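You operate a simulated robot arm through the tools that you are given. There is no shell and no other tool. Be economical: measure what you need, move in short steps, check, and stop when the job is done.

You run a simulated robot arm. Do the job below in one go: nothing can be reset, and whatever is moved stays where it is left.

TASK
Open the bottom blue drawer, take the mesh pouch on the grey table top and put it away in the inside of the bottom blue drawer, then shut the drawer. Take the tall black bracket and put it on the lower shelf of the packing table. Take the yellow block and put it on the green shelf of the tall rack. Take the black angle bracket and leave it in the inside of the purple kit tray. Put the green-tag clip on the brown carton. Put the yellow loom on the top of the drawer cabinet. Take the white roller on the top of the end table and put it away on the narrow shelf of the tall rack. Switch the blue-tag red motor rocker on. Fetch the grey loom from the second shelf from the top of the tall rack and set it on the top of the drawer cabinet. Shut the high cupboard door. Do these in any order. Set down upright: yellow block, black angle bracket.

It is judged by the outcome, as a careful person would: the job done as asked, and still so three seconds after it is handed in. It fails if anything else is knocked over, pushed out of place, dropped, spilled or broken.

THE ROBOT
A 7-joint arm with a two-finger gripper on a trunk, on a base that drives. Base frame: it is fixed to the floor where the robot stands at the start and does not move with it; the origin is under the middle of the robot, x ahead of it, y to its left, z up. Lengths are in cm, angles in degrees, forces in N, time in s.
With the tool pointing down near the work surface it reaches from about 28 to 72 cm from the robot's upright axis, wherever it stands. Its first joint turns from -166.0 to 166.0 degrees. Places, roughly: black angle bracket (6x5x5 cm) [-100, 600, 90]; blue-tag red motor rocker [-190, 160, 100]; bottom blue drawer [260, -20, 20]; brown carton [-100, 575, 75]; green shelf of the tall rack [-190, 120, 90]; green-tag clip (2x2x4 cm) [-80, 610, 90]; grey loom (13x6x4 cm) [-190, 160, 60]; high cupboard door [-150, 100, 180]; inside of the bottom blue drawer [260, -10, 10]; inside of the purple kit tray (13x25 cm) [-312, 560, 78]; lower shelf of the packing table [-120, -160, 20]; mesh pouch (13x19x4 cm) [-170, 0, 80]; narrow shelf of the tall rack (100x16 cm) [-204, 116, 126]; tall black bracket (7x3x8 cm) [-150, -10, 80]; top of the drawer cabinet [-260, 360, 40]; white roller (3x3x12 cm) [60, 100, 90]; yellow block (3x6x5 cm) [-180, -20, 80]; yellow loom (13x6x4 cm) [-70, 590, 90]. Payload 2.94 kg.
The TCP is the grasp point between the finger pads, 3 cm short of the fingertips. In the tool frame z runs along the fingers and y along their closing line. The gripper opens to 13.8 cm. The gripper's body begins 10.9 cm behind the TCP.
Orientation is that of the tool frame in the base frame, as [roll, pitch, yaw] about the fixed x, y, z axes, in that order (R = Rz(yaw) Ry(pitch) Rx(roll)). With the fingers straight down and closing along the base's y, the tool's x points along the base's -x, its y along +y and its z along -z.

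THE INTERFACE
- The arm moves only by the tool step_arm. Its argument "series" is a list of rows, each a list of 3 entries, a list of its own where there are three numbers: the shift along the base's x, y, z in cm, then the turn, a rotation vector about the base's x, y, z in degrees, then the finger opening in cm, from 0 to 13.8. In form: [[[tx, ty, tz], [wx, wy, wz], fingers], ...]. A call has 1 to 20 rows; each row shifts and turns the commanded pose from where the row before left it. A row lasts 0.2 s, in which the tool goes at most 5 cm and 8.6 degrees; a call with a longer step from one row to the next is refused whole, and so is a gripper value outside its range. Where a pose cannot be reached the arm comes as near as it can. A force on the tool above 40 N (or 10 N above the force at the start of the call, whichever is more), or a blocked arm, ends the call early, and 0.2 s more pass. The fingers move at their own pace and stop on an object; they squeeze with about 30 N. The grip force told is the motor's: it shows also when the fingers shut on nothing. Time passes only in rows, and 0.2 s behind the last, so rows that do not move let the fingers close. The reply holds the time, the measured pose of the TCP, the force on the tool along the base axes, the opening and the grip force, in the units named above and with some noise, with the torque about the TCP (base axes, N m) and any sound that the robot's microphone picked up.
- Cameras (640 x 400 px; columns grow to the right, rows downward): "scene" is now at [1.04, 12.43, 138.65]; the picture's right is [-0.10, -1.00, 0.00], its down [-0.54, 0.05, -0.84] and it looks along [0.84, -0.08, -0.54] (base axes); focal length 270 px, centre (320, 200). "wrist" rides on the gripper at [7.1, 1.9, -14.6] in the tool frame; the picture's right is [-0.26, 0.97, 0.00], its down [-0.85, -0.23, -0.48] and it looks along [-0.46, -0.12, 0.88] (tool axes); focal length 280 px, centre (320, 200). There is no depth. A picture from a camera that has moved, and an enlarged one, comes with that camera's place and axes in the base frame and with its lens.
- grab_frame(camera): a new picture of that camera. It takes no simulated time.
- move_column(by): slides the trunk up (or, below 0, down) by that many cm; the arm and the scene camera ride with it, the base frame stays. It gives what a move gives, with no picture.
- drive_base(legs): drives the robot by 1 to 6 legs, each [ahead, left, turn to the left] in cm, cm and degrees, along the robot's own axes; the way and the turn of a leg run together, so that a leg with both is an arc; at most 150 cm and 180 degrees a leg. The arm and the cameras ride along, it lands a little off, and it stops where it bumps. It gives what a move gives.
- aim_head(pan, tilt): turns the head with the scene camera to pan (to the left, within 86 degrees either way) and tilt (down, from -29 to 69), counted from straight ahead of the robot. It gives what a move gives.
- zoom(camera, box): a new picture of the part [left, top, right, bottom] of that camera's present view, enlarged. It takes no simulated time.
- finish_job(): hands the job in; it is judged then, once.

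Work in short steps. Places have to be worked out from the pictures, the camera data and where the tool is seen: move nearer, look again, correct. Check each grasp and each placing, and mend what went wrong. You have 525 turns and 288 pictures in all, those below and enlarged ones among them. Open the gripper and draw the arm clear of the work before you hand the job in, unless the task says otherwise; then end with one line.

The tools are called after "Call:" as a command line: name --argument value ..., lists and objects as JSON in quotes. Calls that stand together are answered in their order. step_arm: Moves the arm, as the interface text tells. Its arguments: {"type":"object","properties":{"series":{"type":"array","items":{"type":"array"}}},"required":["series"]} The other tools are called the same way: move_column (by) slides the trunk up or down; drive_base (legs) drives the base; aim_head (pan, tilt) turns the head that bears the scene camera; grab_frame (camera) takes a picture; zoom (camera, box) takes an enlarged picture of a part of a camera's view; finish_job () hands the job in.

At the start:

```text
clock: 0.0
ee_pos: [53.36, -5.26, 65.73]
tool_rot: [-180.0, 0.0, -180.0]
wrist_force: [-0.2, -0.1, 0.7]
torque: [-0.02, 0.01, -0.02]
gripper_width: 13.81
grip_force: 0.0
trunk travel left (down, up): [-22.5, 22.9]
robot x, y, heading: [-0.06, -0.02, -0.0]
head pan, tilt: [-5.6, 32.8]
```

scene: 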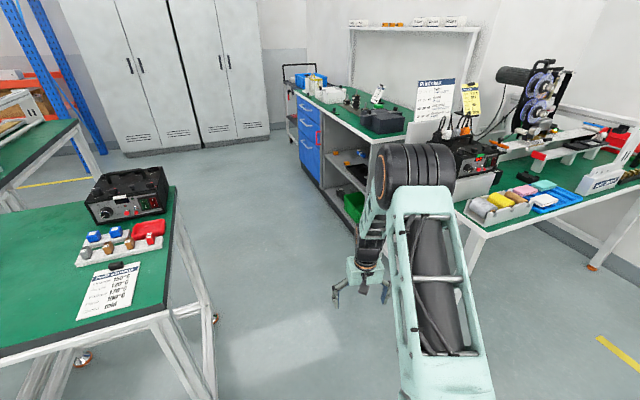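
wrist: 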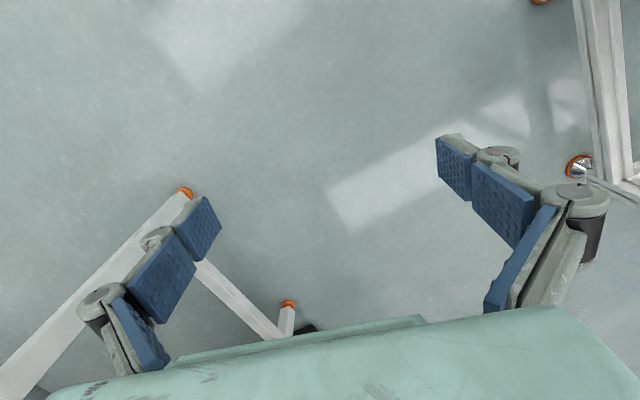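

I start by looking around: the head turned left first.

Call:
aim_head --pan 80 --tilt 20

Call:
grab_frame --camera "scene"

Call:
aim_head --pan -80 --tilt 20

Call:
grab_frame --camera "scene"

```text
clock: 1.6
ee_pos: [53.34, -5.19, 65.68]
tool_rot: [-180.0, 0.0, -179.9]
wrist_force: [0.6, -0.9, -0.3]
torque: [0.01, 0.0, -0.01]
gripper_width: 13.8
grip_force: 0.1
trunk travel left (down, up): [-22.5, 22.9]
robot x, y, heading: [-0.22, 0.01, -0.0]
head pan, tilt: [80.0, 20.0]
```

```text
285 pictures are left
camera scene: at [-6.22, 22.47, 140.7], right [0.98, -0.17, 0.0], down [-0.06, -0.34, -0.94], along [0.16, 0.93, -0.34], focal length 270 px, centre (320, 200)
```

scene: 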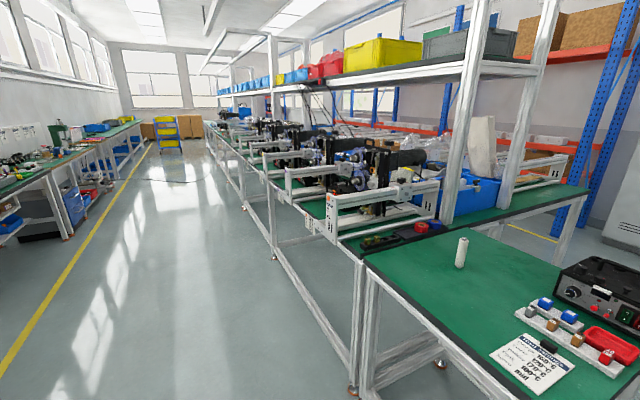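

```text
clock: 4.1
ee_pos: [53.35, -5.34, 65.8]
tool_rot: [-180.0, 0.0, -179.9]
wrist_force: [0.7, 0.6, -0.7]
torque: [-0.03, 0.03, -0.01]
gripper_width: 13.8
grip_force: 0.1
trunk travel left (down, up): [-22.5, 22.9]
robot x, y, heading: [-0.18, -0.07, -0.3]
head pan, tilt: [-80.0, 20.0]
```

```text
284 pictures are left
camera scene: at [-6.22, 4.13, 140.7], right [-0.98, -0.17, 0.0], down [-0.06, 0.34, -0.94], along [0.16, -0.93, -0.34], focal length 270 px, centre (320, 200)
```

scene: 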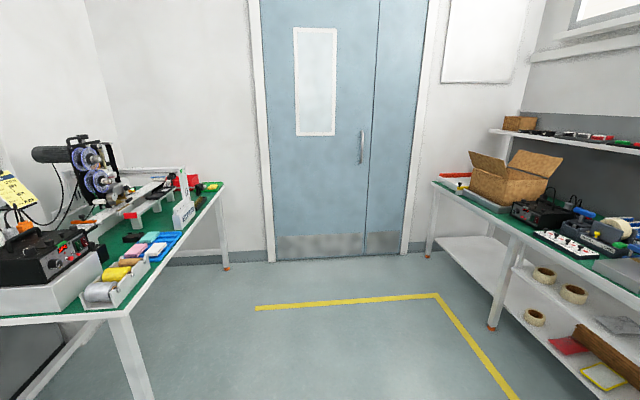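

The white roller is on the near end table. I turn right to see the rack, the packing table and the cupboard behind.

Call:
drive_base --legs '[[0, 0, -170]]'

Call:
aim_head --pan -30 --tilt 15

Call:
grab_frame --camera "scene"

Call:
aim_head --pan 45 --tilt 20

Call:
grab_frame --camera "scene"

```text
clock: 11.2
ee_pos: [-53.02, -8.04, 65.76]
tool_rot: [-180.0, 0.0, 14.3]
wrist_force: [-0.4, -0.6, 0.0]
torque: [0.0, 0.0, 0.01]
gripper_width: 13.81
grip_force: 0.1
trunk travel left (down, up): [-22.5, 22.9]
robot x, y, heading: [-0.19, -0.1, -165.5]
head pan, tilt: [-80.0, 20.0]
```

```text
clock: 12.4
ee_pos: [-53.02, -8.02, 65.7]
tool_rot: [-179.8, 0.0, 14.4]
wrist_force: [0.8, 0.6, -0.6]
torque: [-0.02, 0.01, -0.01]
gripper_width: 13.78
grip_force: 0.0
trunk travel left (down, up): [-22.5, 22.9]
robot x, y, heading: [-0.06, 0.06, -165.4]
head pan, tilt: [-30.0, 15.0]
```

```text
283 pictures are left
camera scene: at [2.25, -8.77, 141.51], right [0.27, 0.96, 0.0], down [0.25, -0.07, -0.97], along [-0.93, 0.26, -0.26], focal length 270 px, centre (320, 200)
```

scene: 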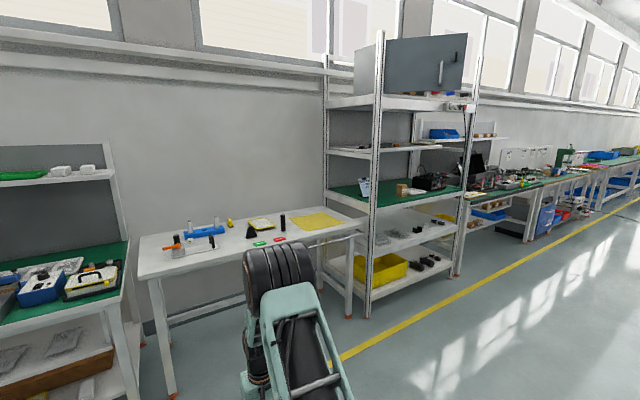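

```text
clock: 13.9
ee_pos: [-52.98, -7.99, 65.76]
tool_rot: [180.0, -0.1, 14.3]
wrist_force: [-0.1, -0.5, -0.5]
torque: [-0.02, 0.01, -0.03]
gripper_width: 13.78
grip_force: 0.1
trunk travel left (down, up): [-22.5, 22.9]
robot x, y, heading: [0.27, 0.04, -165.7]
head pan, tilt: [45.0, 20.0]
```

```text
282 pictures are left
camera scene: at [6.47, -19.31, 140.7], right [-0.86, 0.51, 0.0], down [0.18, 0.29, -0.94], along [-0.48, -0.81, -0.34], focal length 270 px, centre (320, 200)
```

scene: 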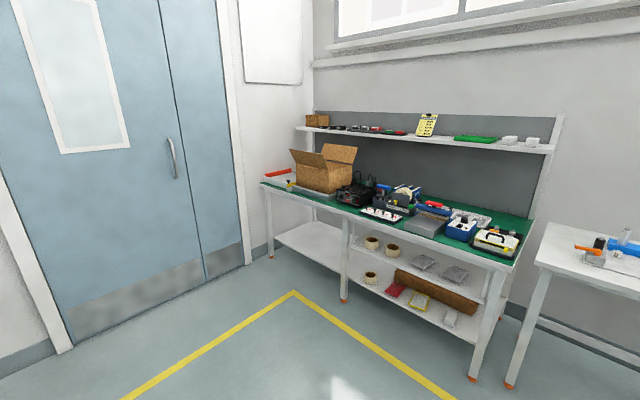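

The tall rack, grey table and packing table are visible; I enlarge the details of the table and rack.

Call:
aim_head --pan -30 --tilt 15

Call:
zoom --camera "scene" --box '[130, 180, 370, 330]'

Call:
zoom --camera "scene" --box '[310, 20, 510, 145]'

Call:
zoom --camera "scene" --box '[310, 130, 510, 300]'

```text
clock: 15.4
ee_pos: [-52.98, -8.07, 65.6]
tool_rot: [179.9, 0.0, 14.3]
wrist_force: [0.7, -0.6, 0.0]
torque: [0.01, -0.02, -0.02]
gripper_width: 13.81
grip_force: 0.1
trunk travel left (down, up): [-22.5, 22.9]
robot x, y, heading: [-0.02, -0.15, -165.4]
head pan, tilt: [-30.0, 15.0]
```

```text
2.67 times, centred on (250, 255) of scene
camera zoom: at [2.25, -8.79, 141.51], right [0.27, 0.96, 0.0], down [0.25, -0.07, -0.97], along [-0.93, 0.26, -0.26], focal length 720 px, centre (507, 53)
```

zoom: 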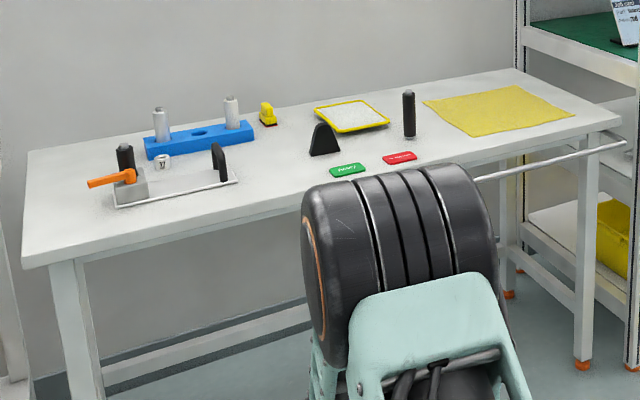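

```text
3.20 times, centred on (410, 82) of scene
camera zoom: at [2.25, -8.79, 141.51], right [0.27, 0.96, 0.0], down [0.25, -0.07, -0.97], along [-0.93, 0.26, -0.26], focal length 864 px, centre (32, 576)
```

zoom: 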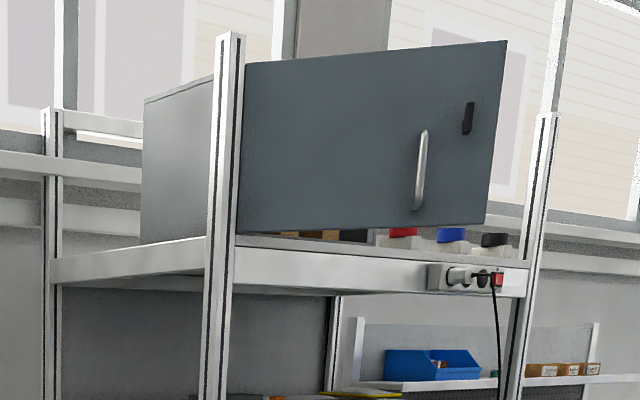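

```text
2.35 times, centred on (410, 215) of scene
camera zoom: at [2.25, -8.79, 141.51], right [0.27, 0.96, 0.0], down [0.25, -0.07, -0.97], along [-0.93, 0.26, -0.26], focal length 635 px, centre (108, 165)
```

zoom: 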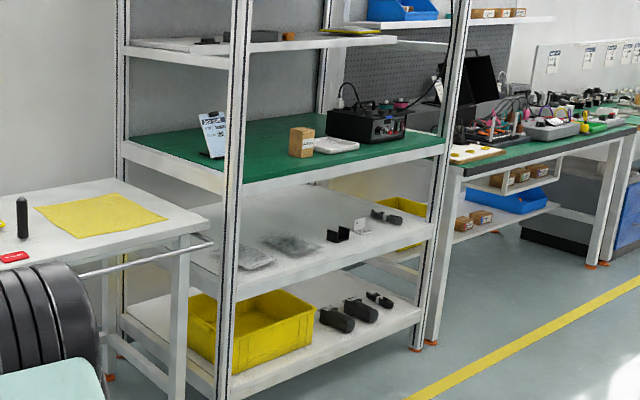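

Everything in the room is turned by about 16.5° to my base frame; the grey table's front edge is about 130 cm from me along its normal. I raise the arm and drive towards the table.

Call:
step_arm --series '[[[0, 0, 4], [0, 0, 0], 13.8], [[0, 0, 4], [0, 0, 0], 13.8], [[0, 0, 4], [0, 0, 0], 13.8], [[0, 0, 4], [0, 0, 0], 13.8], [[0, 0, 4], [0, 0, 0], 13.8], [[0, 0, 4], [0, 0, 0], 13.8], [[0, 0, 4], [0, 0, 0], 13.8], [[0, 0, 4], [0, 0, 0], 13.8]]'

Call:
drive_base --legs '[[0, 0, 2], [85, -37, 0]]'

Call:
aim_head --pan 0 --tilt 45

Call:
grab_frame --camera "scene"

Call:
grab_frame --camera "wrist"

```text
clock: 17.2
ee_pos: [-53.14, -8.02, 97.79]
tool_rot: [-180.0, 0.0, 14.4]
wrist_force: [-0.2, 0.3, 0.0]
torque: [0.02, -0.04, 0.03]
gripper_width: 13.82
grip_force: 0.1
trunk travel left (down, up): [-22.5, 22.9]
robot x, y, heading: [0.12, 0.14, -166.0]
head pan, tilt: [-30.0, 15.0]
```

```text
clock: 22.4
ee_pos: [-144.69, 2.85, 97.77]
tool_rot: [-180.0, 0.1, 16.2]
wrist_force: [-0.3, 0.6, 0.2]
torque: [0.0, 0.0, -0.01]
gripper_width: 13.83
grip_force: 0.1
trunk travel left (down, up): [-22.5, 22.9]
robot x, y, heading: [-91.5, 12.86, -164.0]
head pan, tilt: [-30.0, 15.0]
```

```text
clock: 23.4
ee_pos: [-144.84, 2.86, 97.7]
tool_rot: [-180.0, -0.1, 16.2]
wrist_force: [0.4, -0.6, -0.8]
torque: [0.0, -0.01, 0.01]
gripper_width: 13.8
grip_force: 0.1
trunk travel left (down, up): [-22.5, 22.9]
robot x, y, heading: [-92.06, 12.92, -164.1]
head pan, tilt: [0.0, 45.0]
```

```text
278 pictures are left
camera scene: at [-88.14, -0.52, 136.84], right [-0.28, 0.96, 0.0], down [0.68, 0.2, -0.71], along [-0.68, -0.2, -0.71], focal length 270 px, centre (320, 200)
```

scene: 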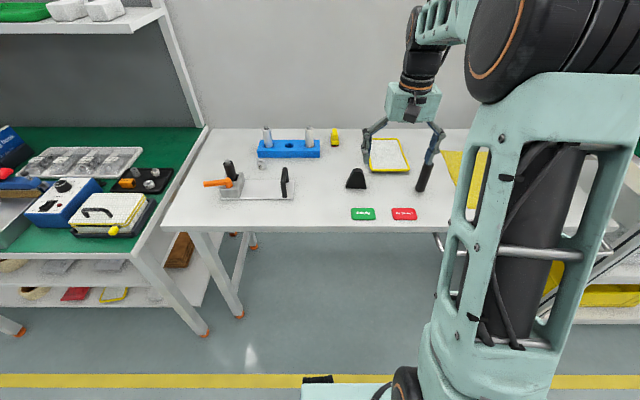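

```text
277 pictures are left
camera wrist: at [-137.41, 2.92, 112.3], right [0.02, -1.0, 0.0], down [-0.88, -0.01, 0.48], along [-0.48, -0.01, -0.88], focal length 280 px, centre (320, 200)
```

wrist: 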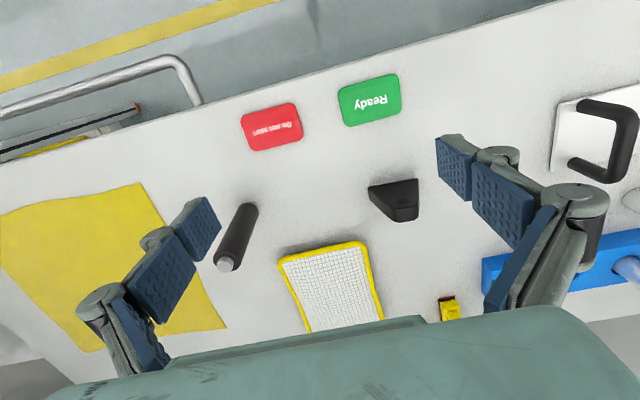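

Table top is near z=78 and the bracket is near [-153,-7.7]. I enlarge the wrist view to see the bracket's shape and heading.

Call:
zoom --camera "wrist" --box '[320, 140, 480, 240]'

Call:
zoom --camera "scene" --box '[310, 110, 470, 230]'

```text
4.00 times, centred on (400, 190) of wrist
camera zoom: at [-137.41, 2.92, 112.3], right [0.02, -1.0, 0.0], down [-0.88, -0.01, 0.48], along [-0.48, -0.01, -0.88], focal length 1122 px, centre (0, 240)
```

zoom: 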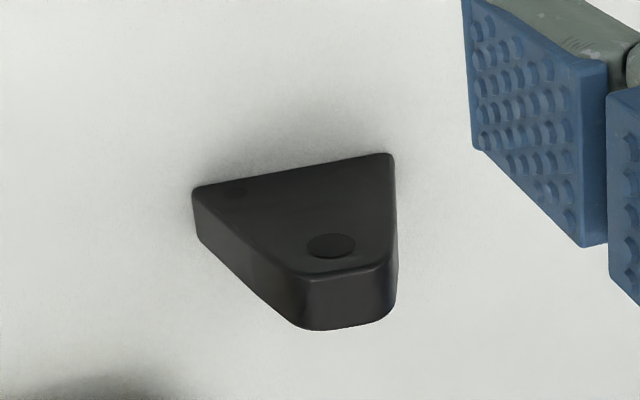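

```text
3.33 times, centred on (390, 170) of scene
camera zoom: at [-88.14, -0.52, 136.84], right [-0.28, 0.96, 0.0], down [0.68, 0.2, -0.71], along [-0.68, -0.2, -0.71], focal length 900 px, centre (87, 300)
```

zoom: 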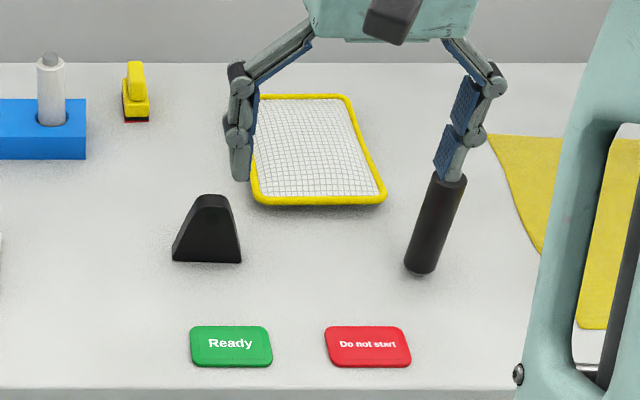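

The bracket stands with its broad face towards me (about 11° off), centre near [-154.7,-7.5]. Before grasping I look at the packing table's lower shelf to choose the grip.

Call:
aim_head --pan 65 --tilt 40

Call:
grab_frame --camera "scene"

```text
clock: 24.7
ee_pos: [-144.79, 2.87, 97.69]
tool_rot: [-180.0, 0.0, 16.2]
wrist_force: [0.7, 0.6, 0.5]
torque: [-0.03, 0.03, -0.01]
gripper_width: 13.8
grip_force: 0.1
trunk travel left (down, up): [-22.5, 22.9]
robot x, y, heading: [-91.82, 12.64, -164.0]
head pan, tilt: [65.0, 40.0]
```

```text
274 pictures are left
camera scene: at [-81.63, -6.66, 137.56], right [-0.99, 0.15, 0.0], down [0.1, 0.64, -0.77], along [-0.12, -0.76, -0.64], focal length 270 px, centre (320, 200)
```

scene: 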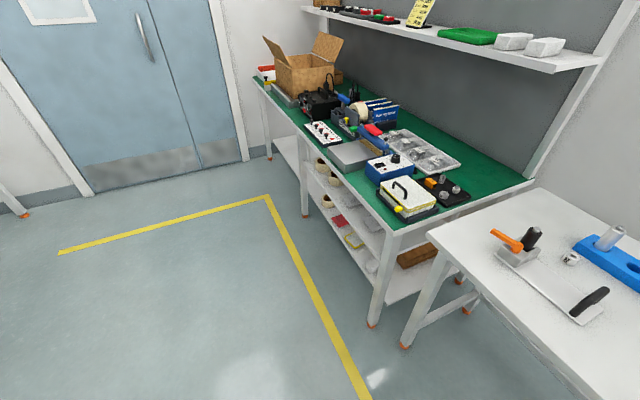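

The lower shelf's left half has open headroom up to the table top, so I'll hold the bracket with a tilt that suits putting it in from the front. I move 12 cm closer and start turning the tool −90° in yaw.

Call:
drive_base --legs '[[12, 0, 0]]'

Call:
step_arm --series '[[[0, -1, 0.5], [0, 0, -8], 8], [[0, -1, 0.5], [0, 0, -8], 8], [[0, -1, 0.5], [0, 0, -8], 8], [[0, -1, 0.5], [0, 0, -8], 8], [[0, -1, 0.5], [0, 0, -8], 8], [[0, -1, 0.5], [0, 0, -8], 8], [[0, -1, 0.5], [0, 0, -8], 8], [[0, -1, 0.5], [0, 0, -8], 8], [[0, -1, 0.5], [0, 0, -8], 8], [[0, -1, 0.5], [0, 0, -8], 8], [[0, -1, 0.5], [0, 0, -8], 8], [[0, -1, 0.5], [0, 0, -7], 8]]'

```text
clock: 26.0
ee_pos: [-156.23, -0.14, 97.75]
tool_rot: [180.0, 0.0, 15.9]
wrist_force: [-1.0, 1.3, -0.2]
torque: [-0.01, 0.02, 0.02]
gripper_width: 13.79
grip_force: 0.0
trunk travel left (down, up): [-22.5, 22.9]
robot x, y, heading: [-103.26, 9.39, -163.8]
head pan, tilt: [65.0, 40.0]
```

```text
clock: 28.6
ee_pos: [-156.25, -12.23, 103.7]
tool_rot: [180.0, 0.1, -79.1]
wrist_force: [-0.8, 0.1, 0.6]
torque: [0.0, 0.0, 0.01]
gripper_width: 8.02
grip_force: 0.0
trunk travel left (down, up): [-22.5, 22.9]
robot x, y, heading: [-103.58, 9.51, -164.2]
head pan, tilt: [65.0, 40.0]
```

Now tilt 32° so the fingers lean to the right, moving to a pre-grasp point.

Call:
step_arm --series '[[[0.7, -0.4, -2], [7.85, 1.5, 0], 8], [[0.7, -0.4, -2], [7.85, 1.5, 0], 8], [[0.7, -0.4, -2], [7.85, 1.5, 0], 8], [[0.7, -0.3, -2], [7.85, 1.5, 0], 8], [[0, 0, -2], [0, 0, 0], 8]]'

Call:
aim_head --pan 0 --tilt 45

Call:
zoom --camera "scene" --box '[200, 60, 520, 260]'

Call:
grab_frame --camera "wrist"

```text
clock: 29.8
ee_pos: [-153.47, -13.83, 93.71]
tool_rot: [-179.9, 32.0, -79.1]
wrist_force: [0.3, 0.6, -0.1]
torque: [0.05, -0.02, -0.01]
gripper_width: 7.99
grip_force: 0.0
trunk travel left (down, up): [-22.5, 22.9]
robot x, y, heading: [-103.17, 9.18, -164.2]
head pan, tilt: [65.0, 40.0]
```

```text
clock: 31.1
ee_pos: [-153.43, -13.75, 93.89]
tool_rot: [-179.8, 32.0, -78.9]
wrist_force: [-0.6, -0.3, -0.4]
torque: [0.01, -0.03, 0.0]
gripper_width: 8.02
grip_force: 0.0
trunk travel left (down, up): [-22.5, 22.9]
robot x, y, heading: [-103.21, 9.45, -164.1]
head pan, tilt: [0.0, 45.0]
```

```text
2.00 times, centred on (360, 160) of scene
camera zoom: at [-99.62, -3.84, 136.83], right [-0.28, 0.96, 0.0], down [0.68, 0.19, -0.71], along [-0.68, -0.19, -0.71], focal length 540 px, centre (240, 280)
```

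zoom: 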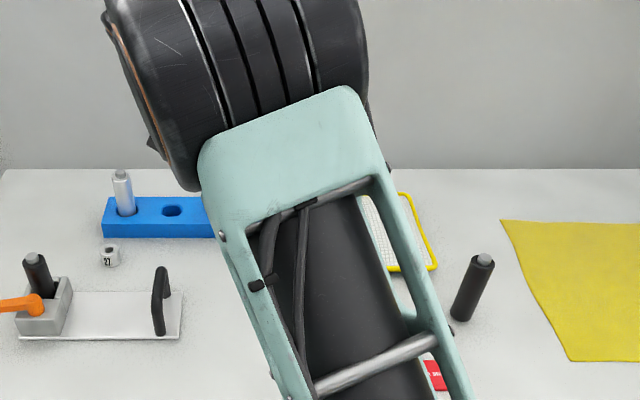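

```text
272 pictures are left
camera wrist: at [-152.8, -27.69, 102.43], right [-0.99, 0.04, 0.14], down [0.14, 0.5, 0.85], along [-0.04, 0.86, -0.5], focal length 280 px, centre (320, 200)
```

wrist: 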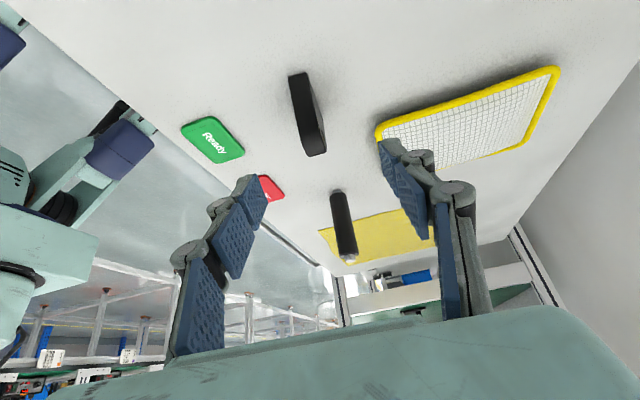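

Aligned: the bracket's top lies in the approach line (about [-154.2,-7.7]). I advance along the tool axis 12 cm and close.

Call:
step_arm --series '[[[-0.2, 1.05, -1.77], [0, 0, 0], 8], [[-0.2, 1.05, -1.77], [0, 0, 0], 8], [[-0.2, 1.05, -1.77], [0, 0, 0], 8], [[-0.2, 1.05, -1.77], [0, 0, 0], 8], [[-0.1, 1.05, -1.77], [0, 0, 0], 8], [[0, 1.05, -1.77], [0, 0, 0], 8]]'

Call:
grab_frame --camera "wrist"

```text
clock: 32.5
ee_pos: [-154.4, -7.46, 83.09]
tool_rot: [-180.0, 32.0, -79.1]
wrist_force: [0.6, -0.9, -0.7]
torque: [0.0, -0.01, 0.01]
gripper_width: 7.98
grip_force: 0.0
trunk travel left (down, up): [-22.5, 22.9]
robot x, y, heading: [-103.33, 9.57, -164.2]
head pan, tilt: [0.0, 45.0]
```

```text
271 pictures are left
camera wrist: at [-153.7, -21.35, 91.69], right [-0.99, 0.04, 0.14], down [0.14, 0.5, 0.85], along [-0.04, 0.86, -0.5], focal length 280 px, centre (320, 200)
```

wrist: 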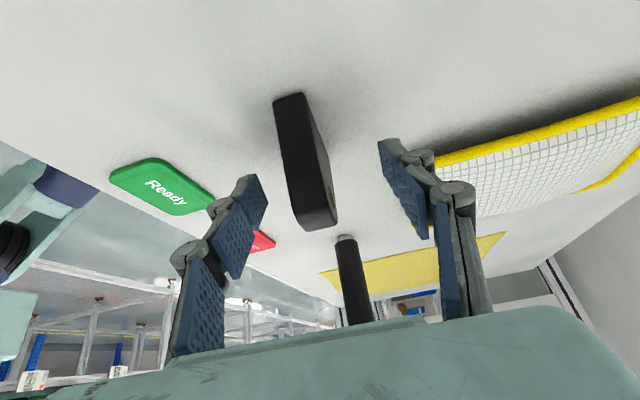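

The bracket is between the pads; I close gently in place.

Call:
step_arm --series '[[[0, 0, 0], [0, 0, 0], 4], [[0, 0, 0], [0, 0, 0], 2], [[0, 0, 0], [0, 0, 0], 1], [[0, 0, 0], [0, 0, 0], 1]]'

Call:
step_arm --series '[[[0, 0, 2], [0, 0, 0], 1], [[0, 0, 3], [0, 0, 0], 1], [[0, 0, 4], [0, 0, 0], 1], [[0, 0, 4], [0, 0, 0], 1], [[0, 0, 4], [0, 0, 0], 1]]'

Call:
grab_frame --camera "wrist"

```text
clock: 33.5
ee_pos: [-154.48, -7.44, 83.19]
tool_rot: [-179.9, 32.1, -79.0]
wrist_force: [0.5, -0.6, -0.7]
torque: [0.07, -0.02, -0.05]
gripper_width: 1.96
grip_force: 30.0
trunk travel left (down, up): [-22.5, 22.9]
robot x, y, heading: [-103.35, 9.44, -164.2]
head pan, tilt: [0.0, 45.0]
```

```text
clock: 34.7
ee_pos: [-154.28, -7.48, 100.18]
tool_rot: [-179.9, 32.0, -79.0]
wrist_force: [0.1, 0.4, -1.5]
torque: [0.0, -0.01, -0.01]
gripper_width: 1.95
grip_force: 30.1
trunk travel left (down, up): [-22.5, 22.9]
robot x, y, heading: [-103.18, 9.32, -164.2]
head pan, tilt: [0.0, 45.0]
```

```text
270 pictures are left
camera wrist: at [-153.58, -21.35, 108.76], right [-0.99, 0.04, 0.14], down [0.14, 0.5, 0.85], along [-0.04, 0.86, -0.5], focal length 280 px, centre (320, 200)
```

wrist: 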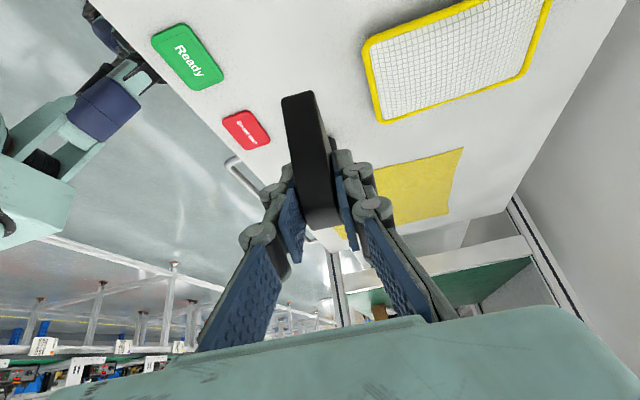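

Held firmly. I back away from the table, rotating the tool forwards again.

Call:
drive_base --legs '[[-30, 0, 0]]'

Call:
step_arm --series '[[[0, 0, 0], [0, 0, 8], 1], [[0, 0, 0], [0, 0, 8], 1], [[0, 0, 0], [0, 0, 8], 1], [[0, 0, 0], [0, 0, 8], 1], [[0, 0, 0], [0, 0, 8], 1], [[0, 0, 0], [0, 0, 8], 1], [[0, 0, 0], [0, 0, 8], 1], [[0, 0, 0], [0, 0, 8], 1], [[0, 0, 0], [0, 0, 8], 1], [[0, 0, 0], [0, 0, 8], 1], [[0, 0, 0], [0, 0, 8], 1], [[0, 0, 0], [0, 0, 7], 1]]'

Call:
drive_base --legs '[[0, 150, 0], [0, 53, 0]]'

Call:
grab_frame --camera "scene"

```text
clock: 36.8
ee_pos: [-125.79, 0.89, 100.13]
tool_rot: [-179.9, 32.0, -79.3]
wrist_force: [0.4, -1.1, -1.3]
torque: [-0.01, -0.02, -0.01]
gripper_width: 1.97
grip_force: 29.9
trunk travel left (down, up): [-22.5, 22.9]
robot x, y, heading: [-75.03, 17.36, -164.2]
head pan, tilt: [0.0, 45.0]
```

```text
clock: 39.4
ee_pos: [-125.83, 0.71, 100.0]
tool_rot: [-179.8, 32.0, 15.8]
wrist_force: [-0.7, 0.5, -0.3]
torque: [0.02, -0.04, 0.02]
gripper_width: 1.01
grip_force: 0.0
trunk travel left (down, up): [-22.5, 22.9]
robot x, y, heading: [-74.7, 17.5, -164.1]
head pan, tilt: [0.0, 45.0]
```

```text
clock: 57.4
ee_pos: [-70.11, -194.89, 100.02]
tool_rot: [-179.9, 32.0, 15.8]
wrist_force: [-0.7, -0.8, 0.2]
torque: [-0.01, -0.03, 0.02]
gripper_width: 1.01
grip_force: 0.1
trunk travel left (down, up): [-22.5, 22.9]
robot x, y, heading: [-19.16, -178.35, -164.2]
head pan, tilt: [0.0, 45.0]
```

```text
269 pictures are left
camera scene: at [-15.49, -191.38, 136.83], right [-0.27, 0.96, 0.0], down [0.68, 0.19, -0.71], along [-0.68, -0.19, -0.71], focal length 270 px, centre (320, 200)
```

scene: 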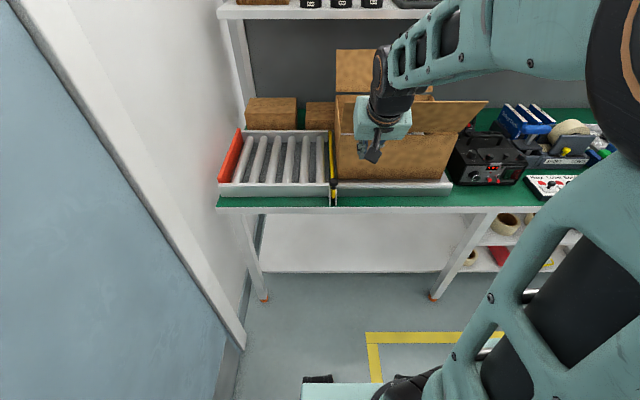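

The grip reads zero: the bracket slipped out during the turn. I go back and look for it on the floor.

Call:
drive_base --legs '[[0, -150, 0], [-15, -30, 0]]'

Call:
aim_head --pan -5 --tilt 50

Call:
grab_frame --camera "scene"

Call:
grab_frame --camera "wrist"

```text
clock: 73.6
ee_pos: [-105.98, -17.55, 100.04]
tool_rot: [-179.9, 32.0, 16.4]
wrist_force: [-1.3, -0.6, -0.5]
torque: [0.0, -0.01, 0.01]
gripper_width: 0.96
grip_force: 0.0
trunk travel left (down, up): [-22.5, 22.9]
robot x, y, heading: [-54.88, -0.49, -163.8]
head pan, tilt: [0.0, 45.0]
```

```text
clock: 74.3
ee_pos: [-106.0, -17.5, 100.08]
tool_rot: [-179.9, 32.1, 16.4]
wrist_force: [0.2, 0.0, -1.1]
torque: [0.02, 0.01, 0.0]
gripper_width: 0.98
grip_force: 0.0
trunk travel left (down, up): [-22.5, 22.9]
robot x, y, heading: [-55.38, -0.48, -163.8]
head pan, tilt: [-5.0, 50.0]
```

```text
268 pictures are left
camera scene: at [-51.12, -12.74, 136.14], right [-0.2, 0.98, 0.0], down [0.75, 0.15, -0.64], along [-0.63, -0.13, -0.77], focal length 270 px, centre (320, 200)
```

scene: 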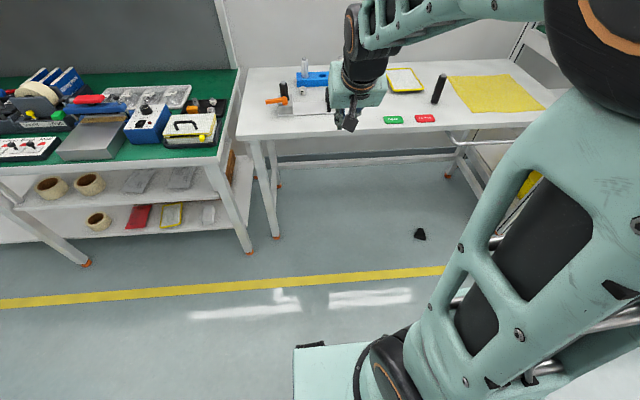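

```text
267 pictures are left
camera wrist: at [-92.31, -15.62, 108.68], right [0.06, -0.99, 0.14], down [-0.51, 0.09, 0.85], along [-0.86, -0.12, -0.5], focal length 280 px, centre (320, 200)
```

wrist: 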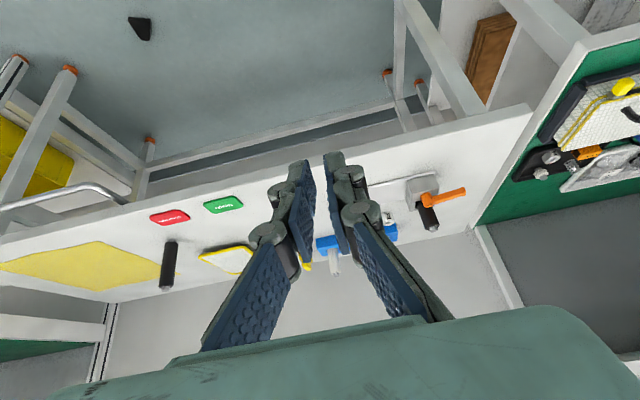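

The bracket lies on the floor just under the table's front edge. I zoom in to get its pose.

Call:
zoom --camera "scene" --box '[390, 210, 454, 250]'

Call:
zoom --camera "scene" --box '[240, 60, 560, 260]'

```text
10.00 times, centred on (422, 230) of scene
camera zoom: at [-51.12, -12.74, 136.14], right [-0.2, 0.98, 0.0], down [0.75, 0.15, -0.64], along [-0.63, -0.13, -0.77], focal length 2700 px, centre (-700, -100)
```

zoom: 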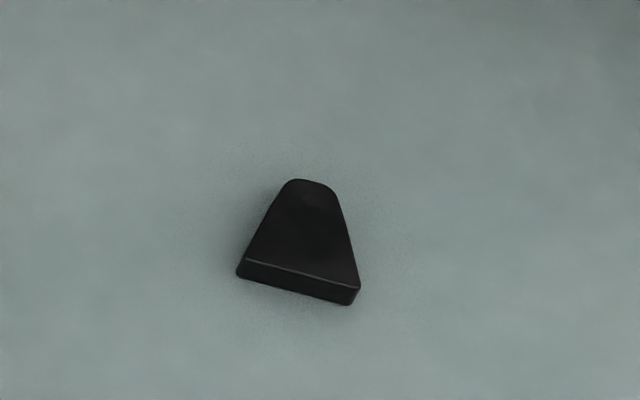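

```text
2.00 times, centred on (400, 160) of scene
camera zoom: at [-51.12, -12.74, 136.14], right [-0.2, 0.98, 0.0], down [0.75, 0.15, -0.64], along [-0.63, -0.13, -0.77], focal length 540 px, centre (160, 280)
```

zoom: 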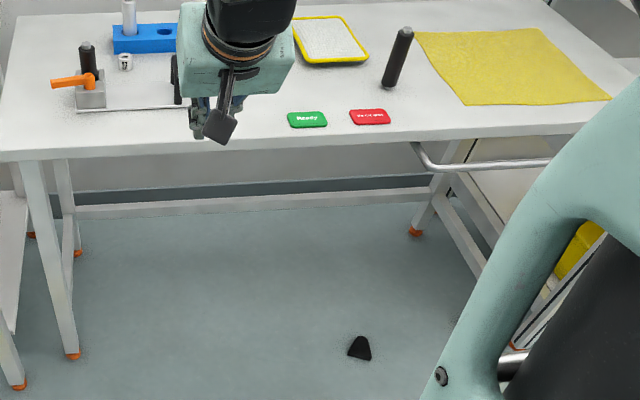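

It lies flat with its narrow end pointing away from me, centre about [-148,27]. I lower the trunk, drive over and bring the arm down, tilted so it stays clear of the table edge.

Call:
move_column --by -22

Call:
step_arm --series '[[[0, 0, -5], [0, 0, -5], 5], [[0, 0, -5], [0, 0, -5], 9], [[0, 0, -5], [0, 0, -5], 10], [[0, 0, -5], [0, 0, -5], 10], [[0, 0, -5], [0, 0, 0], 10], [[0, 0, -5], [0, 0, 0], 10], [[0, 0, -5], [0, 0, 0], 10], [[0, 0, -5], [0, 0, 0], 10], [[0, 0, -5], [0, 0, 0], 10], [[0, 0, -5], [0, 0, 0], 10], [[0, 0, -5], [0, 0, 0], 10]]'

Call:
drive_base --legs '[[18, -53, 0]]'

Call:
grab_frame --camera "scene"

Call:
grab_frame --camera "wrist"

```text
clock: 76.6
ee_pos: [-106.04, -17.52, 78.1]
tool_rot: [180.0, 31.9, 16.4]
wrist_force: [-0.1, -0.2, 0.2]
torque: [-0.03, 0.01, 0.0]
gripper_width: 1.01
grip_force: 0.0
trunk travel left (down, up): [-0.5, 44.9]
robot x, y, heading: [-55.32, -0.27, -163.8]
head pan, tilt: [-5.0, 50.0]
```

```text
clock: 79.0
ee_pos: [-106.0, -17.78, 23.04]
tool_rot: [-179.9, 32.0, -3.7]
wrist_force: [0.7, -0.2, -0.5]
torque: [0.01, -0.05, 0.03]
gripper_width: 9.99
grip_force: 0.0
trunk travel left (down, up): [-0.5, 44.9]
robot x, y, heading: [-55.19, -0.28, -163.8]
head pan, tilt: [-5.0, 50.0]
```

```text
clock: 84.1
ee_pos: [-137.99, 27.47, 23.12]
tool_rot: [-179.8, 32.0, -4.1]
wrist_force: [0.3, 0.1, -0.1]
torque: [-0.01, 0.0, 0.04]
gripper_width: 10.04
grip_force: 0.2
trunk travel left (down, up): [-0.5, 44.9]
robot x, y, heading: [-86.94, 44.37, -164.0]
head pan, tilt: [-5.0, 50.0]
```

```text
264 pictures are left
camera scene: at [-83.05, 32.03, 114.14], right [-0.19, 0.98, 0.0], down [0.75, 0.15, -0.64], along [-0.63, -0.12, -0.77], focal length 270 px, centre (320, 200)
```

scene: 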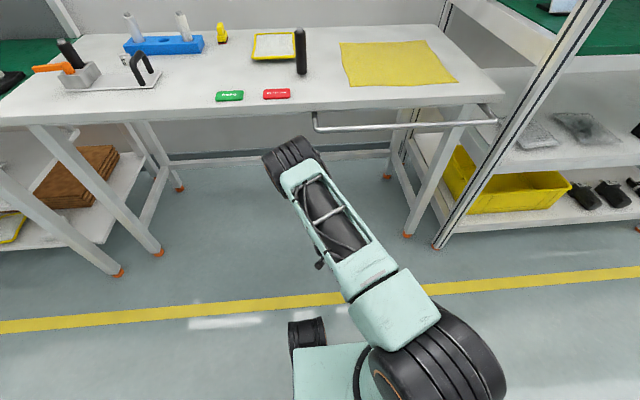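

```text
263 pictures are left
camera wrist: at [-124.4, 24.41, 31.75], right [-0.29, -0.95, 0.14], down [-0.45, 0.26, 0.85], along [-0.84, 0.19, -0.5], focal length 280 px, centre (320, 200)
```

wrist: 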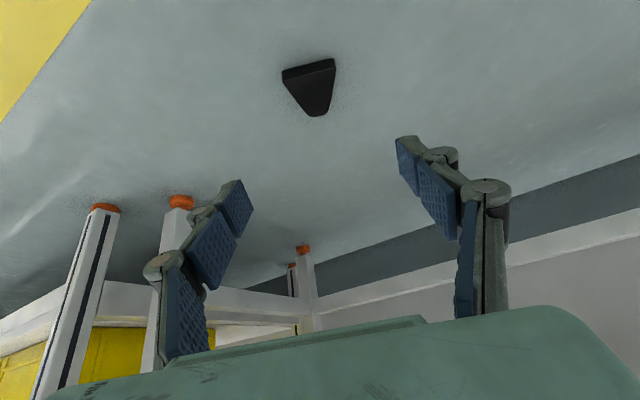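

Bracket: base mid [-145.6,28], narrow end [-152.8,29.5]. I move down to just above it, turning 4.5° more.

Call:
step_arm --series '[[[-3, 0.3, -3.5], [0, 0, -4.5], 10], [[-3, 0.3, -3.5], [0, 0, 0], 10], [[-3.2, 0.3, -3.5], [0, 0, 0], 10], [[0, 0, -3], [0, 0, 0], 10]]'

Call:
grab_frame --camera "wrist"

```text
clock: 85.1
ee_pos: [-147.39, 28.26, 9.6]
tool_rot: [-179.9, 32.0, -8.4]
wrist_force: [-0.4, -0.4, 1.2]
torque: [0.01, -0.05, -0.03]
gripper_width: 9.99
grip_force: 0.1
trunk travel left (down, up): [-0.5, 44.9]
robot x, y, heading: [-87.33, 44.36, -163.7]
head pan, tilt: [-5.0, 50.0]
```

```text
262 pictures are left
camera wrist: at [-134.11, 24.34, 18.38], right [-0.36, -0.92, 0.14], down [-0.43, 0.3, 0.85], along [-0.83, 0.25, -0.5], focal length 280 px, centre (320, 200)
```

wrist: 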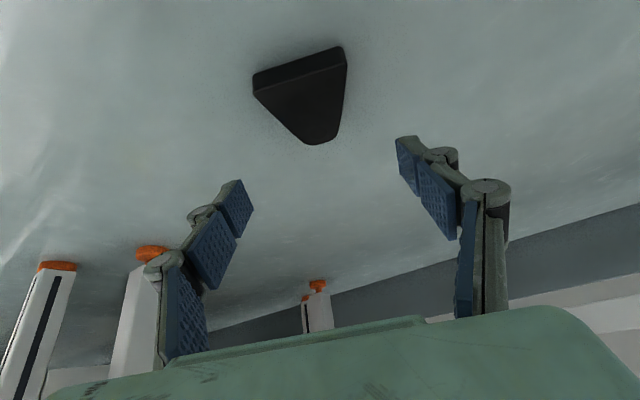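

Well aligned. I lower the last 6 cm and close firmly.

Call:
step_arm --series '[[[0, 0, -2], [0, 0, 0], 10], [[0, 0, -2], [0, 0, 0], 10], [[0.1, 0, -2], [0, 0, 0], 10], [[0, 0, 0], [0, 0, 0], 7], [[0, 0, 0], [0, 0, 0], 4], [[0, 0, 0], [0, 0, 0], 2], [[0, 0, 0], [0, 0, 0], 0], [[0, 0, 0], [0, 0, 0], 0]]'

Call:
grab_frame --camera "wrist"

```text
clock: 86.9
ee_pos: [-147.17, 28.09, 4.93]
tool_rot: [179.6, 32.0, -8.4]
wrist_force: [-0.1, 0.3, 0.1]
torque: [0.0, -0.04, 0.02]
gripper_width: 0.0
grip_force: 28.2
out of reach, approached as far as the arm can: row 3
trunk travel left (down, up): [-0.5, 44.9]
robot x, y, heading: [-87.37, 44.22, -163.9]
head pan, tilt: [-5.0, 50.0]
```

```text
261 pictures are left
camera wrist: at [-133.79, 24.2, 13.67], right [-0.36, -0.92, 0.15], down [-0.43, 0.3, 0.85], along [-0.83, 0.24, -0.5], focal length 280 px, centre (320, 200)
```

wrist: 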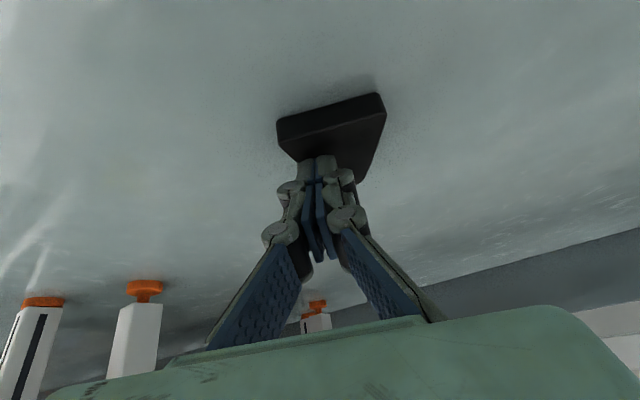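

The arm could not get low enough at this distance. I open, lift, move the base 14 cm nearer with the arm drawn back, and try again.

Call:
step_arm --series '[[[0, 0, 2], [0, 0, 0], 4], [[0, 0, 3], [0, 0, 0], 8], [[2, 0, 3], [0, 0, 0], 10], [[4, 0, 0], [0, 0, 0], 10], [[4, 1.5, 0], [0, 0, 0], 10], [[3, 1.5, 0], [0, 0, 0], 10]]'

Call:
drive_base --legs '[[14, 0, 0]]'

Call:
move_column --by -0.5

Call:
grab_frame --camera "wrist"

```text
clock: 88.3
ee_pos: [-134.06, 31.05, 13.04]
tool_rot: [179.9, 32.0, -8.6]
wrist_force: [0.2, -1.2, 0.2]
torque: [0.0, 0.0, 0.0]
gripper_width: 10.02
grip_force: 0.0
trunk travel left (down, up): [-0.5, 44.9]
robot x, y, heading: [-87.23, 44.39, -163.9]
head pan, tilt: [-5.0, 50.0]
```

```text
clock: 89.7
ee_pos: [-146.27, 27.73, 12.47]
tool_rot: [-179.8, 31.5, -8.4]
wrist_force: [-0.8, -0.6, 0.7]
torque: [0.0, -0.01, -0.01]
gripper_width: 10.01
grip_force: 0.0
trunk travel left (down, up): [-0.5, 44.9]
robot x, y, heading: [-100.12, 41.02, -164.2]
head pan, tilt: [-5.0, 50.0]
stopped in leg 1: the robot was blocked; the commanded pose is now the measured one
```

```text
clock: 90.2
ee_pos: [-146.42, 27.71, 11.97]
tool_rot: [-179.6, 31.4, -8.4]
wrist_force: [-0.3, -0.9, -0.7]
torque: [-0.02, -0.02, 0.0]
gripper_width: 9.99
grip_force: 0.0
trunk travel left (down, up): [0.0, 45.4]
robot x, y, heading: [-99.97, 40.81, -164.2]
head pan, tilt: [-5.0, 50.0]
```

```text
260 pictures are left
camera wrist: at [-133.23, 23.59, 20.7], right [-0.37, -0.92, 0.13], down [-0.44, 0.29, 0.85], along [-0.82, 0.25, -0.51], focal length 280 px, centre (320, 200)
```

wrist: 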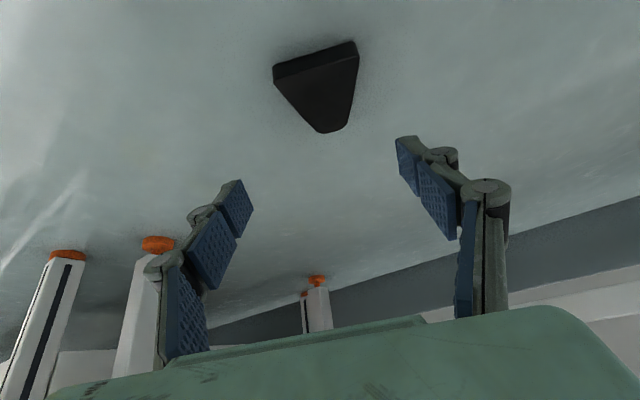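

The drive was blocked near its end; I check what touched.

Call:
grab_frame --camera "scene"

```text
259 pictures are left
camera scene: at [-96.09, 28.33, 113.63], right [-0.19, 0.98, 0.0], down [0.75, 0.14, -0.64], along [-0.63, -0.12, -0.77], focal length 270 px, centre (320, 200)
```

scene: 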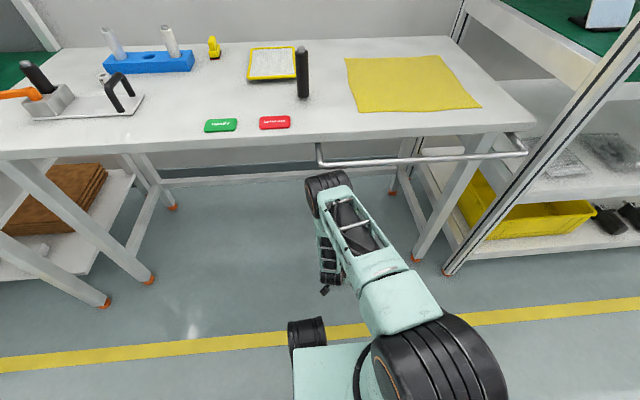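

The elbow evidently touched the rail in front of the table. I back off 2 cm and try lowering the hand from here.

Call:
drive_base --legs '[[-2.5, 0, 0]]'

Call:
step_arm --series '[[[-1, 0, -2], [0, 0, 0], 10], [[-1, 0, -2], [0, 0, 0], 10], [[-1, 0, -2], [0, 0, 0], 10], [[0, 0, -1.5], [0, 0, 0], 10], [[0, 0, -1], [0, 0, 0], 10]]'

Call:
grab_frame --camera "wrist"

```text
clock: 91.0
ee_pos: [-143.94, 28.34, 11.96]
tool_rot: [-179.7, 31.3, -8.4]
wrist_force: [-0.9, 0.3, -0.1]
torque: [0.02, 0.0, 0.06]
gripper_width: 9.98
grip_force: 0.0
trunk travel left (down, up): [0.0, 45.4]
robot x, y, heading: [-97.97, 41.56, -164.6]
head pan, tilt: [-5.0, 50.0]
```

```text
clock: 92.2
ee_pos: [-147.08, 28.3, 3.51]
tool_rot: [-179.7, 31.3, -8.5]
wrist_force: [0.2, -0.1, 0.4]
torque: [-0.01, 0.0, 0.0]
gripper_width: 9.99
grip_force: 0.1
trunk travel left (down, up): [0.0, 45.4]
robot x, y, heading: [-97.74, 41.04, -164.2]
head pan, tilt: [-5.0, 50.0]
```

```text
258 pictures are left
camera wrist: at [-133.87, 24.29, 12.21], right [-0.37, -0.92, 0.13], down [-0.44, 0.29, 0.85], along [-0.82, 0.25, -0.51], focal length 280 px, centre (320, 200)
```

wrist: 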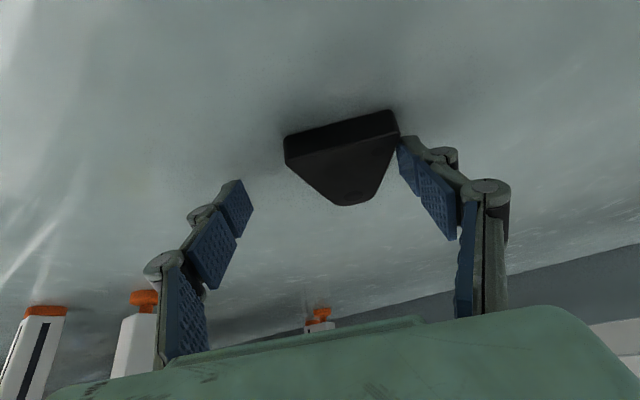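

Reached; I shift 1 cm right to centre, then close.

Call:
step_arm --series '[[[-0.3, -1.0, 0], [0, 0, 0], 10], [[0, 0, 0], [0, 0, 0], 8], [[0, 0, 0], [0, 0, 0], 6], [[0, 0, 0], [0, 0, 0], 4], [[0, 0, 0], [0, 0, 0], 2], [[0, 0, 0], [0, 0, 0], 0], [[0, 0, 0], [0, 0, 0], 0]]'

Call:
grab_frame --camera "wrist"

```text
clock: 93.8
ee_pos: [-147.47, 27.38, 3.44]
tool_rot: [-179.7, 31.5, -8.4]
wrist_force: [0.2, -1.6, 2.3]
torque: [-0.03, -0.01, 0.04]
gripper_width: 6.0
grip_force: 30.1
trunk travel left (down, up): [0.0, 45.4]
robot x, y, heading: [-97.71, 41.54, -163.9]
head pan, tilt: [-5.0, 50.0]
```

```text
257 pictures are left
camera wrist: at [-134.23, 23.26, 12.26], right [-0.37, -0.92, 0.13], down [-0.44, 0.29, 0.85], along [-0.82, 0.25, -0.51], focal length 280 px, centre (320, 200)
```

wrist: 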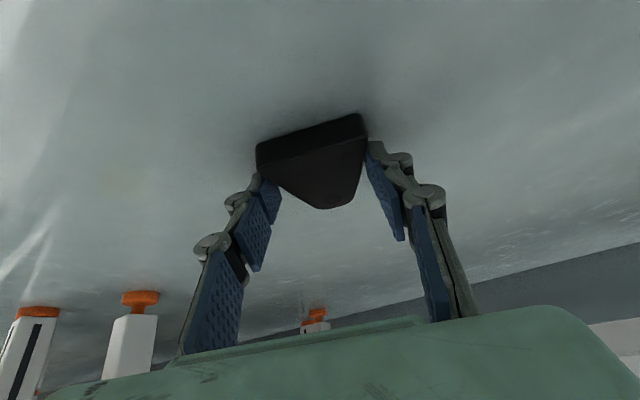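

It is gripped near the base corners at 6.0 cm. I test with a slow lift.

Call:
step_arm --series '[[[0, 0, 0.7], [0, 0, 0], 0], [[0, 0, 0.8], [0, 0, 0], 0], [[0, 0, 1.5], [0, 0, 0], 0], [[0, 0, 2], [0, 0, 0], 0]]'

Call:
grab_frame --camera "wrist"

```text
clock: 94.8
ee_pos: [-147.23, 27.2, 8.41]
tool_rot: [-179.6, 31.3, -8.4]
wrist_force: [-0.1, -0.3, -2.1]
torque: [-0.02, 0.0, -0.03]
gripper_width: 6.02
grip_force: 29.9
trunk travel left (down, up): [0.0, 45.4]
robot x, y, heading: [-97.72, 41.59, -164.0]
head pan, tilt: [-5.0, 50.0]
```

```text
256 pictures are left
camera wrist: at [-134.14, 23.22, 17.19], right [-0.37, -0.92, 0.13], down [-0.44, 0.29, 0.85], along [-0.82, 0.25, -0.51], focal length 280 px, centre (320, 200)
```

wrist: 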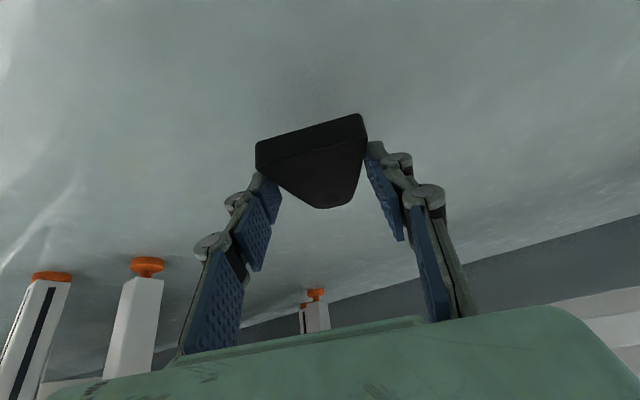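

It holds level. I lift to carry height, back off, and drive left in shorter legs, watching the grip.

Call:
drive_base --legs '[[-22, 0, 0]]'

Call:
step_arm --series '[[[0, 0, 2], [0, 0, 0], 0], [[0, 0, 3], [0, 0, 0], 0], [[0, 0, 3], [0, 0, 0], 0], [[0, 0, 3], [0, 0, 0], 0], [[0, 0, 3], [0, 0, 2], 0], [[0, 0, 3], [0, 0, 4], 0], [[0, 0, 3], [0, 0, 4], 0], [[0, 0, 3], [0, 0, 4], 0], [[0, 0, 2], [0, 0, 4], 0], [[0, 0, 0], [0, 0, 4], 0], [[0, 0, 0], [0, 0, 3], 0]]'

Call:
drive_base --legs '[[0, 120, 0], [0, 112, 0]]'

Call:
aim_head --pan 0 --tilt 40

Call:
grab_frame --camera "scene"

Call:
grab_frame --camera "wrist"

```text
clock: 96.5
ee_pos: [-126.08, 33.25, 8.48]
tool_rot: [-179.6, 31.4, -8.5]
wrist_force: [-0.8, 1.0, -2.1]
torque: [0.02, -0.03, 0.01]
gripper_width: 5.95
grip_force: 30.3
trunk travel left (down, up): [0.0, 45.4]
robot x, y, heading: [-76.16, 47.81, -164.2]
head pan, tilt: [-5.0, 50.0]
```

```text
clock: 98.9
ee_pos: [-125.93, 33.35, 33.53]
tool_rot: [-179.6, 31.4, 16.5]
wrist_force: [1.3, 0.0, -2.1]
torque: [-0.01, -0.02, -0.03]
gripper_width: 5.95
grip_force: 29.5
trunk travel left (down, up): [0.0, 45.4]
robot x, y, heading: [-76.92, 47.47, -164.5]
head pan, tilt: [-5.0, 50.0]
```

```text
clock: 119.4
ee_pos: [-66.24, -190.12, 33.58]
tool_rot: [-179.5, 31.5, 15.3]
wrist_force: [-0.9, -0.8, -2.3]
torque: [0.03, -0.04, -0.01]
gripper_width: 5.79
grip_force: 29.7
trunk travel left (down, up): [0.0, 45.4]
robot x, y, heading: [-16.45, -177.11, -165.2]
head pan, tilt: [-5.0, 50.0]
```

```text
clock: 120.2
ee_pos: [-66.36, -190.14, 33.53]
tool_rot: [-179.6, 31.4, 15.4]
wrist_force: [0.2, -0.1, -2.2]
torque: [0.0, -0.04, -0.01]
gripper_width: 5.79
grip_force: 29.8
trunk travel left (down, up): [0.0, 45.4]
robot x, y, heading: [-16.41, -176.85, -165.5]
head pan, tilt: [0.0, 40.0]
```

```text
255 pictures are left
camera scene: at [-13.39, -190.45, 115.05], right [-0.25, 0.97, 0.0], down [0.62, 0.16, -0.77], along [-0.74, -0.19, -0.64], focal length 270 px, centre (320, 200)
```

scene: 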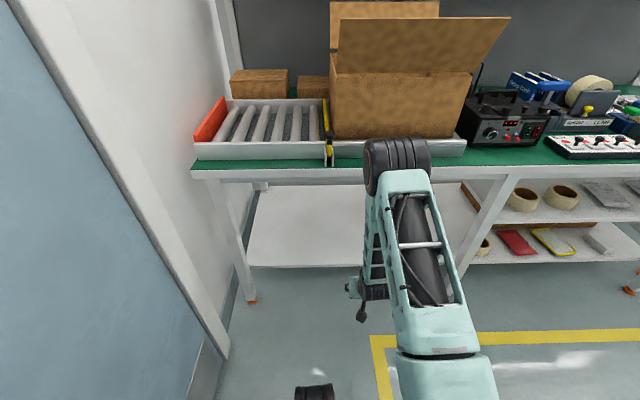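

```text
254 pictures are left
camera wrist: at [-52.63, -188.53, 42.23], right [0.04, -0.99, 0.13], down [-0.52, 0.09, 0.85], along [-0.85, -0.1, -0.51], focal length 280 px, centre (320, 200)
```

wrist: 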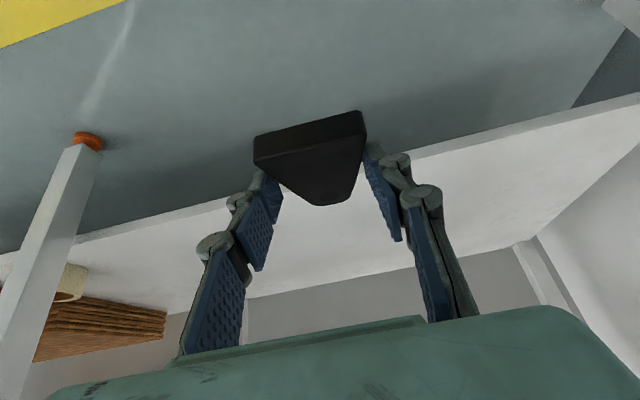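

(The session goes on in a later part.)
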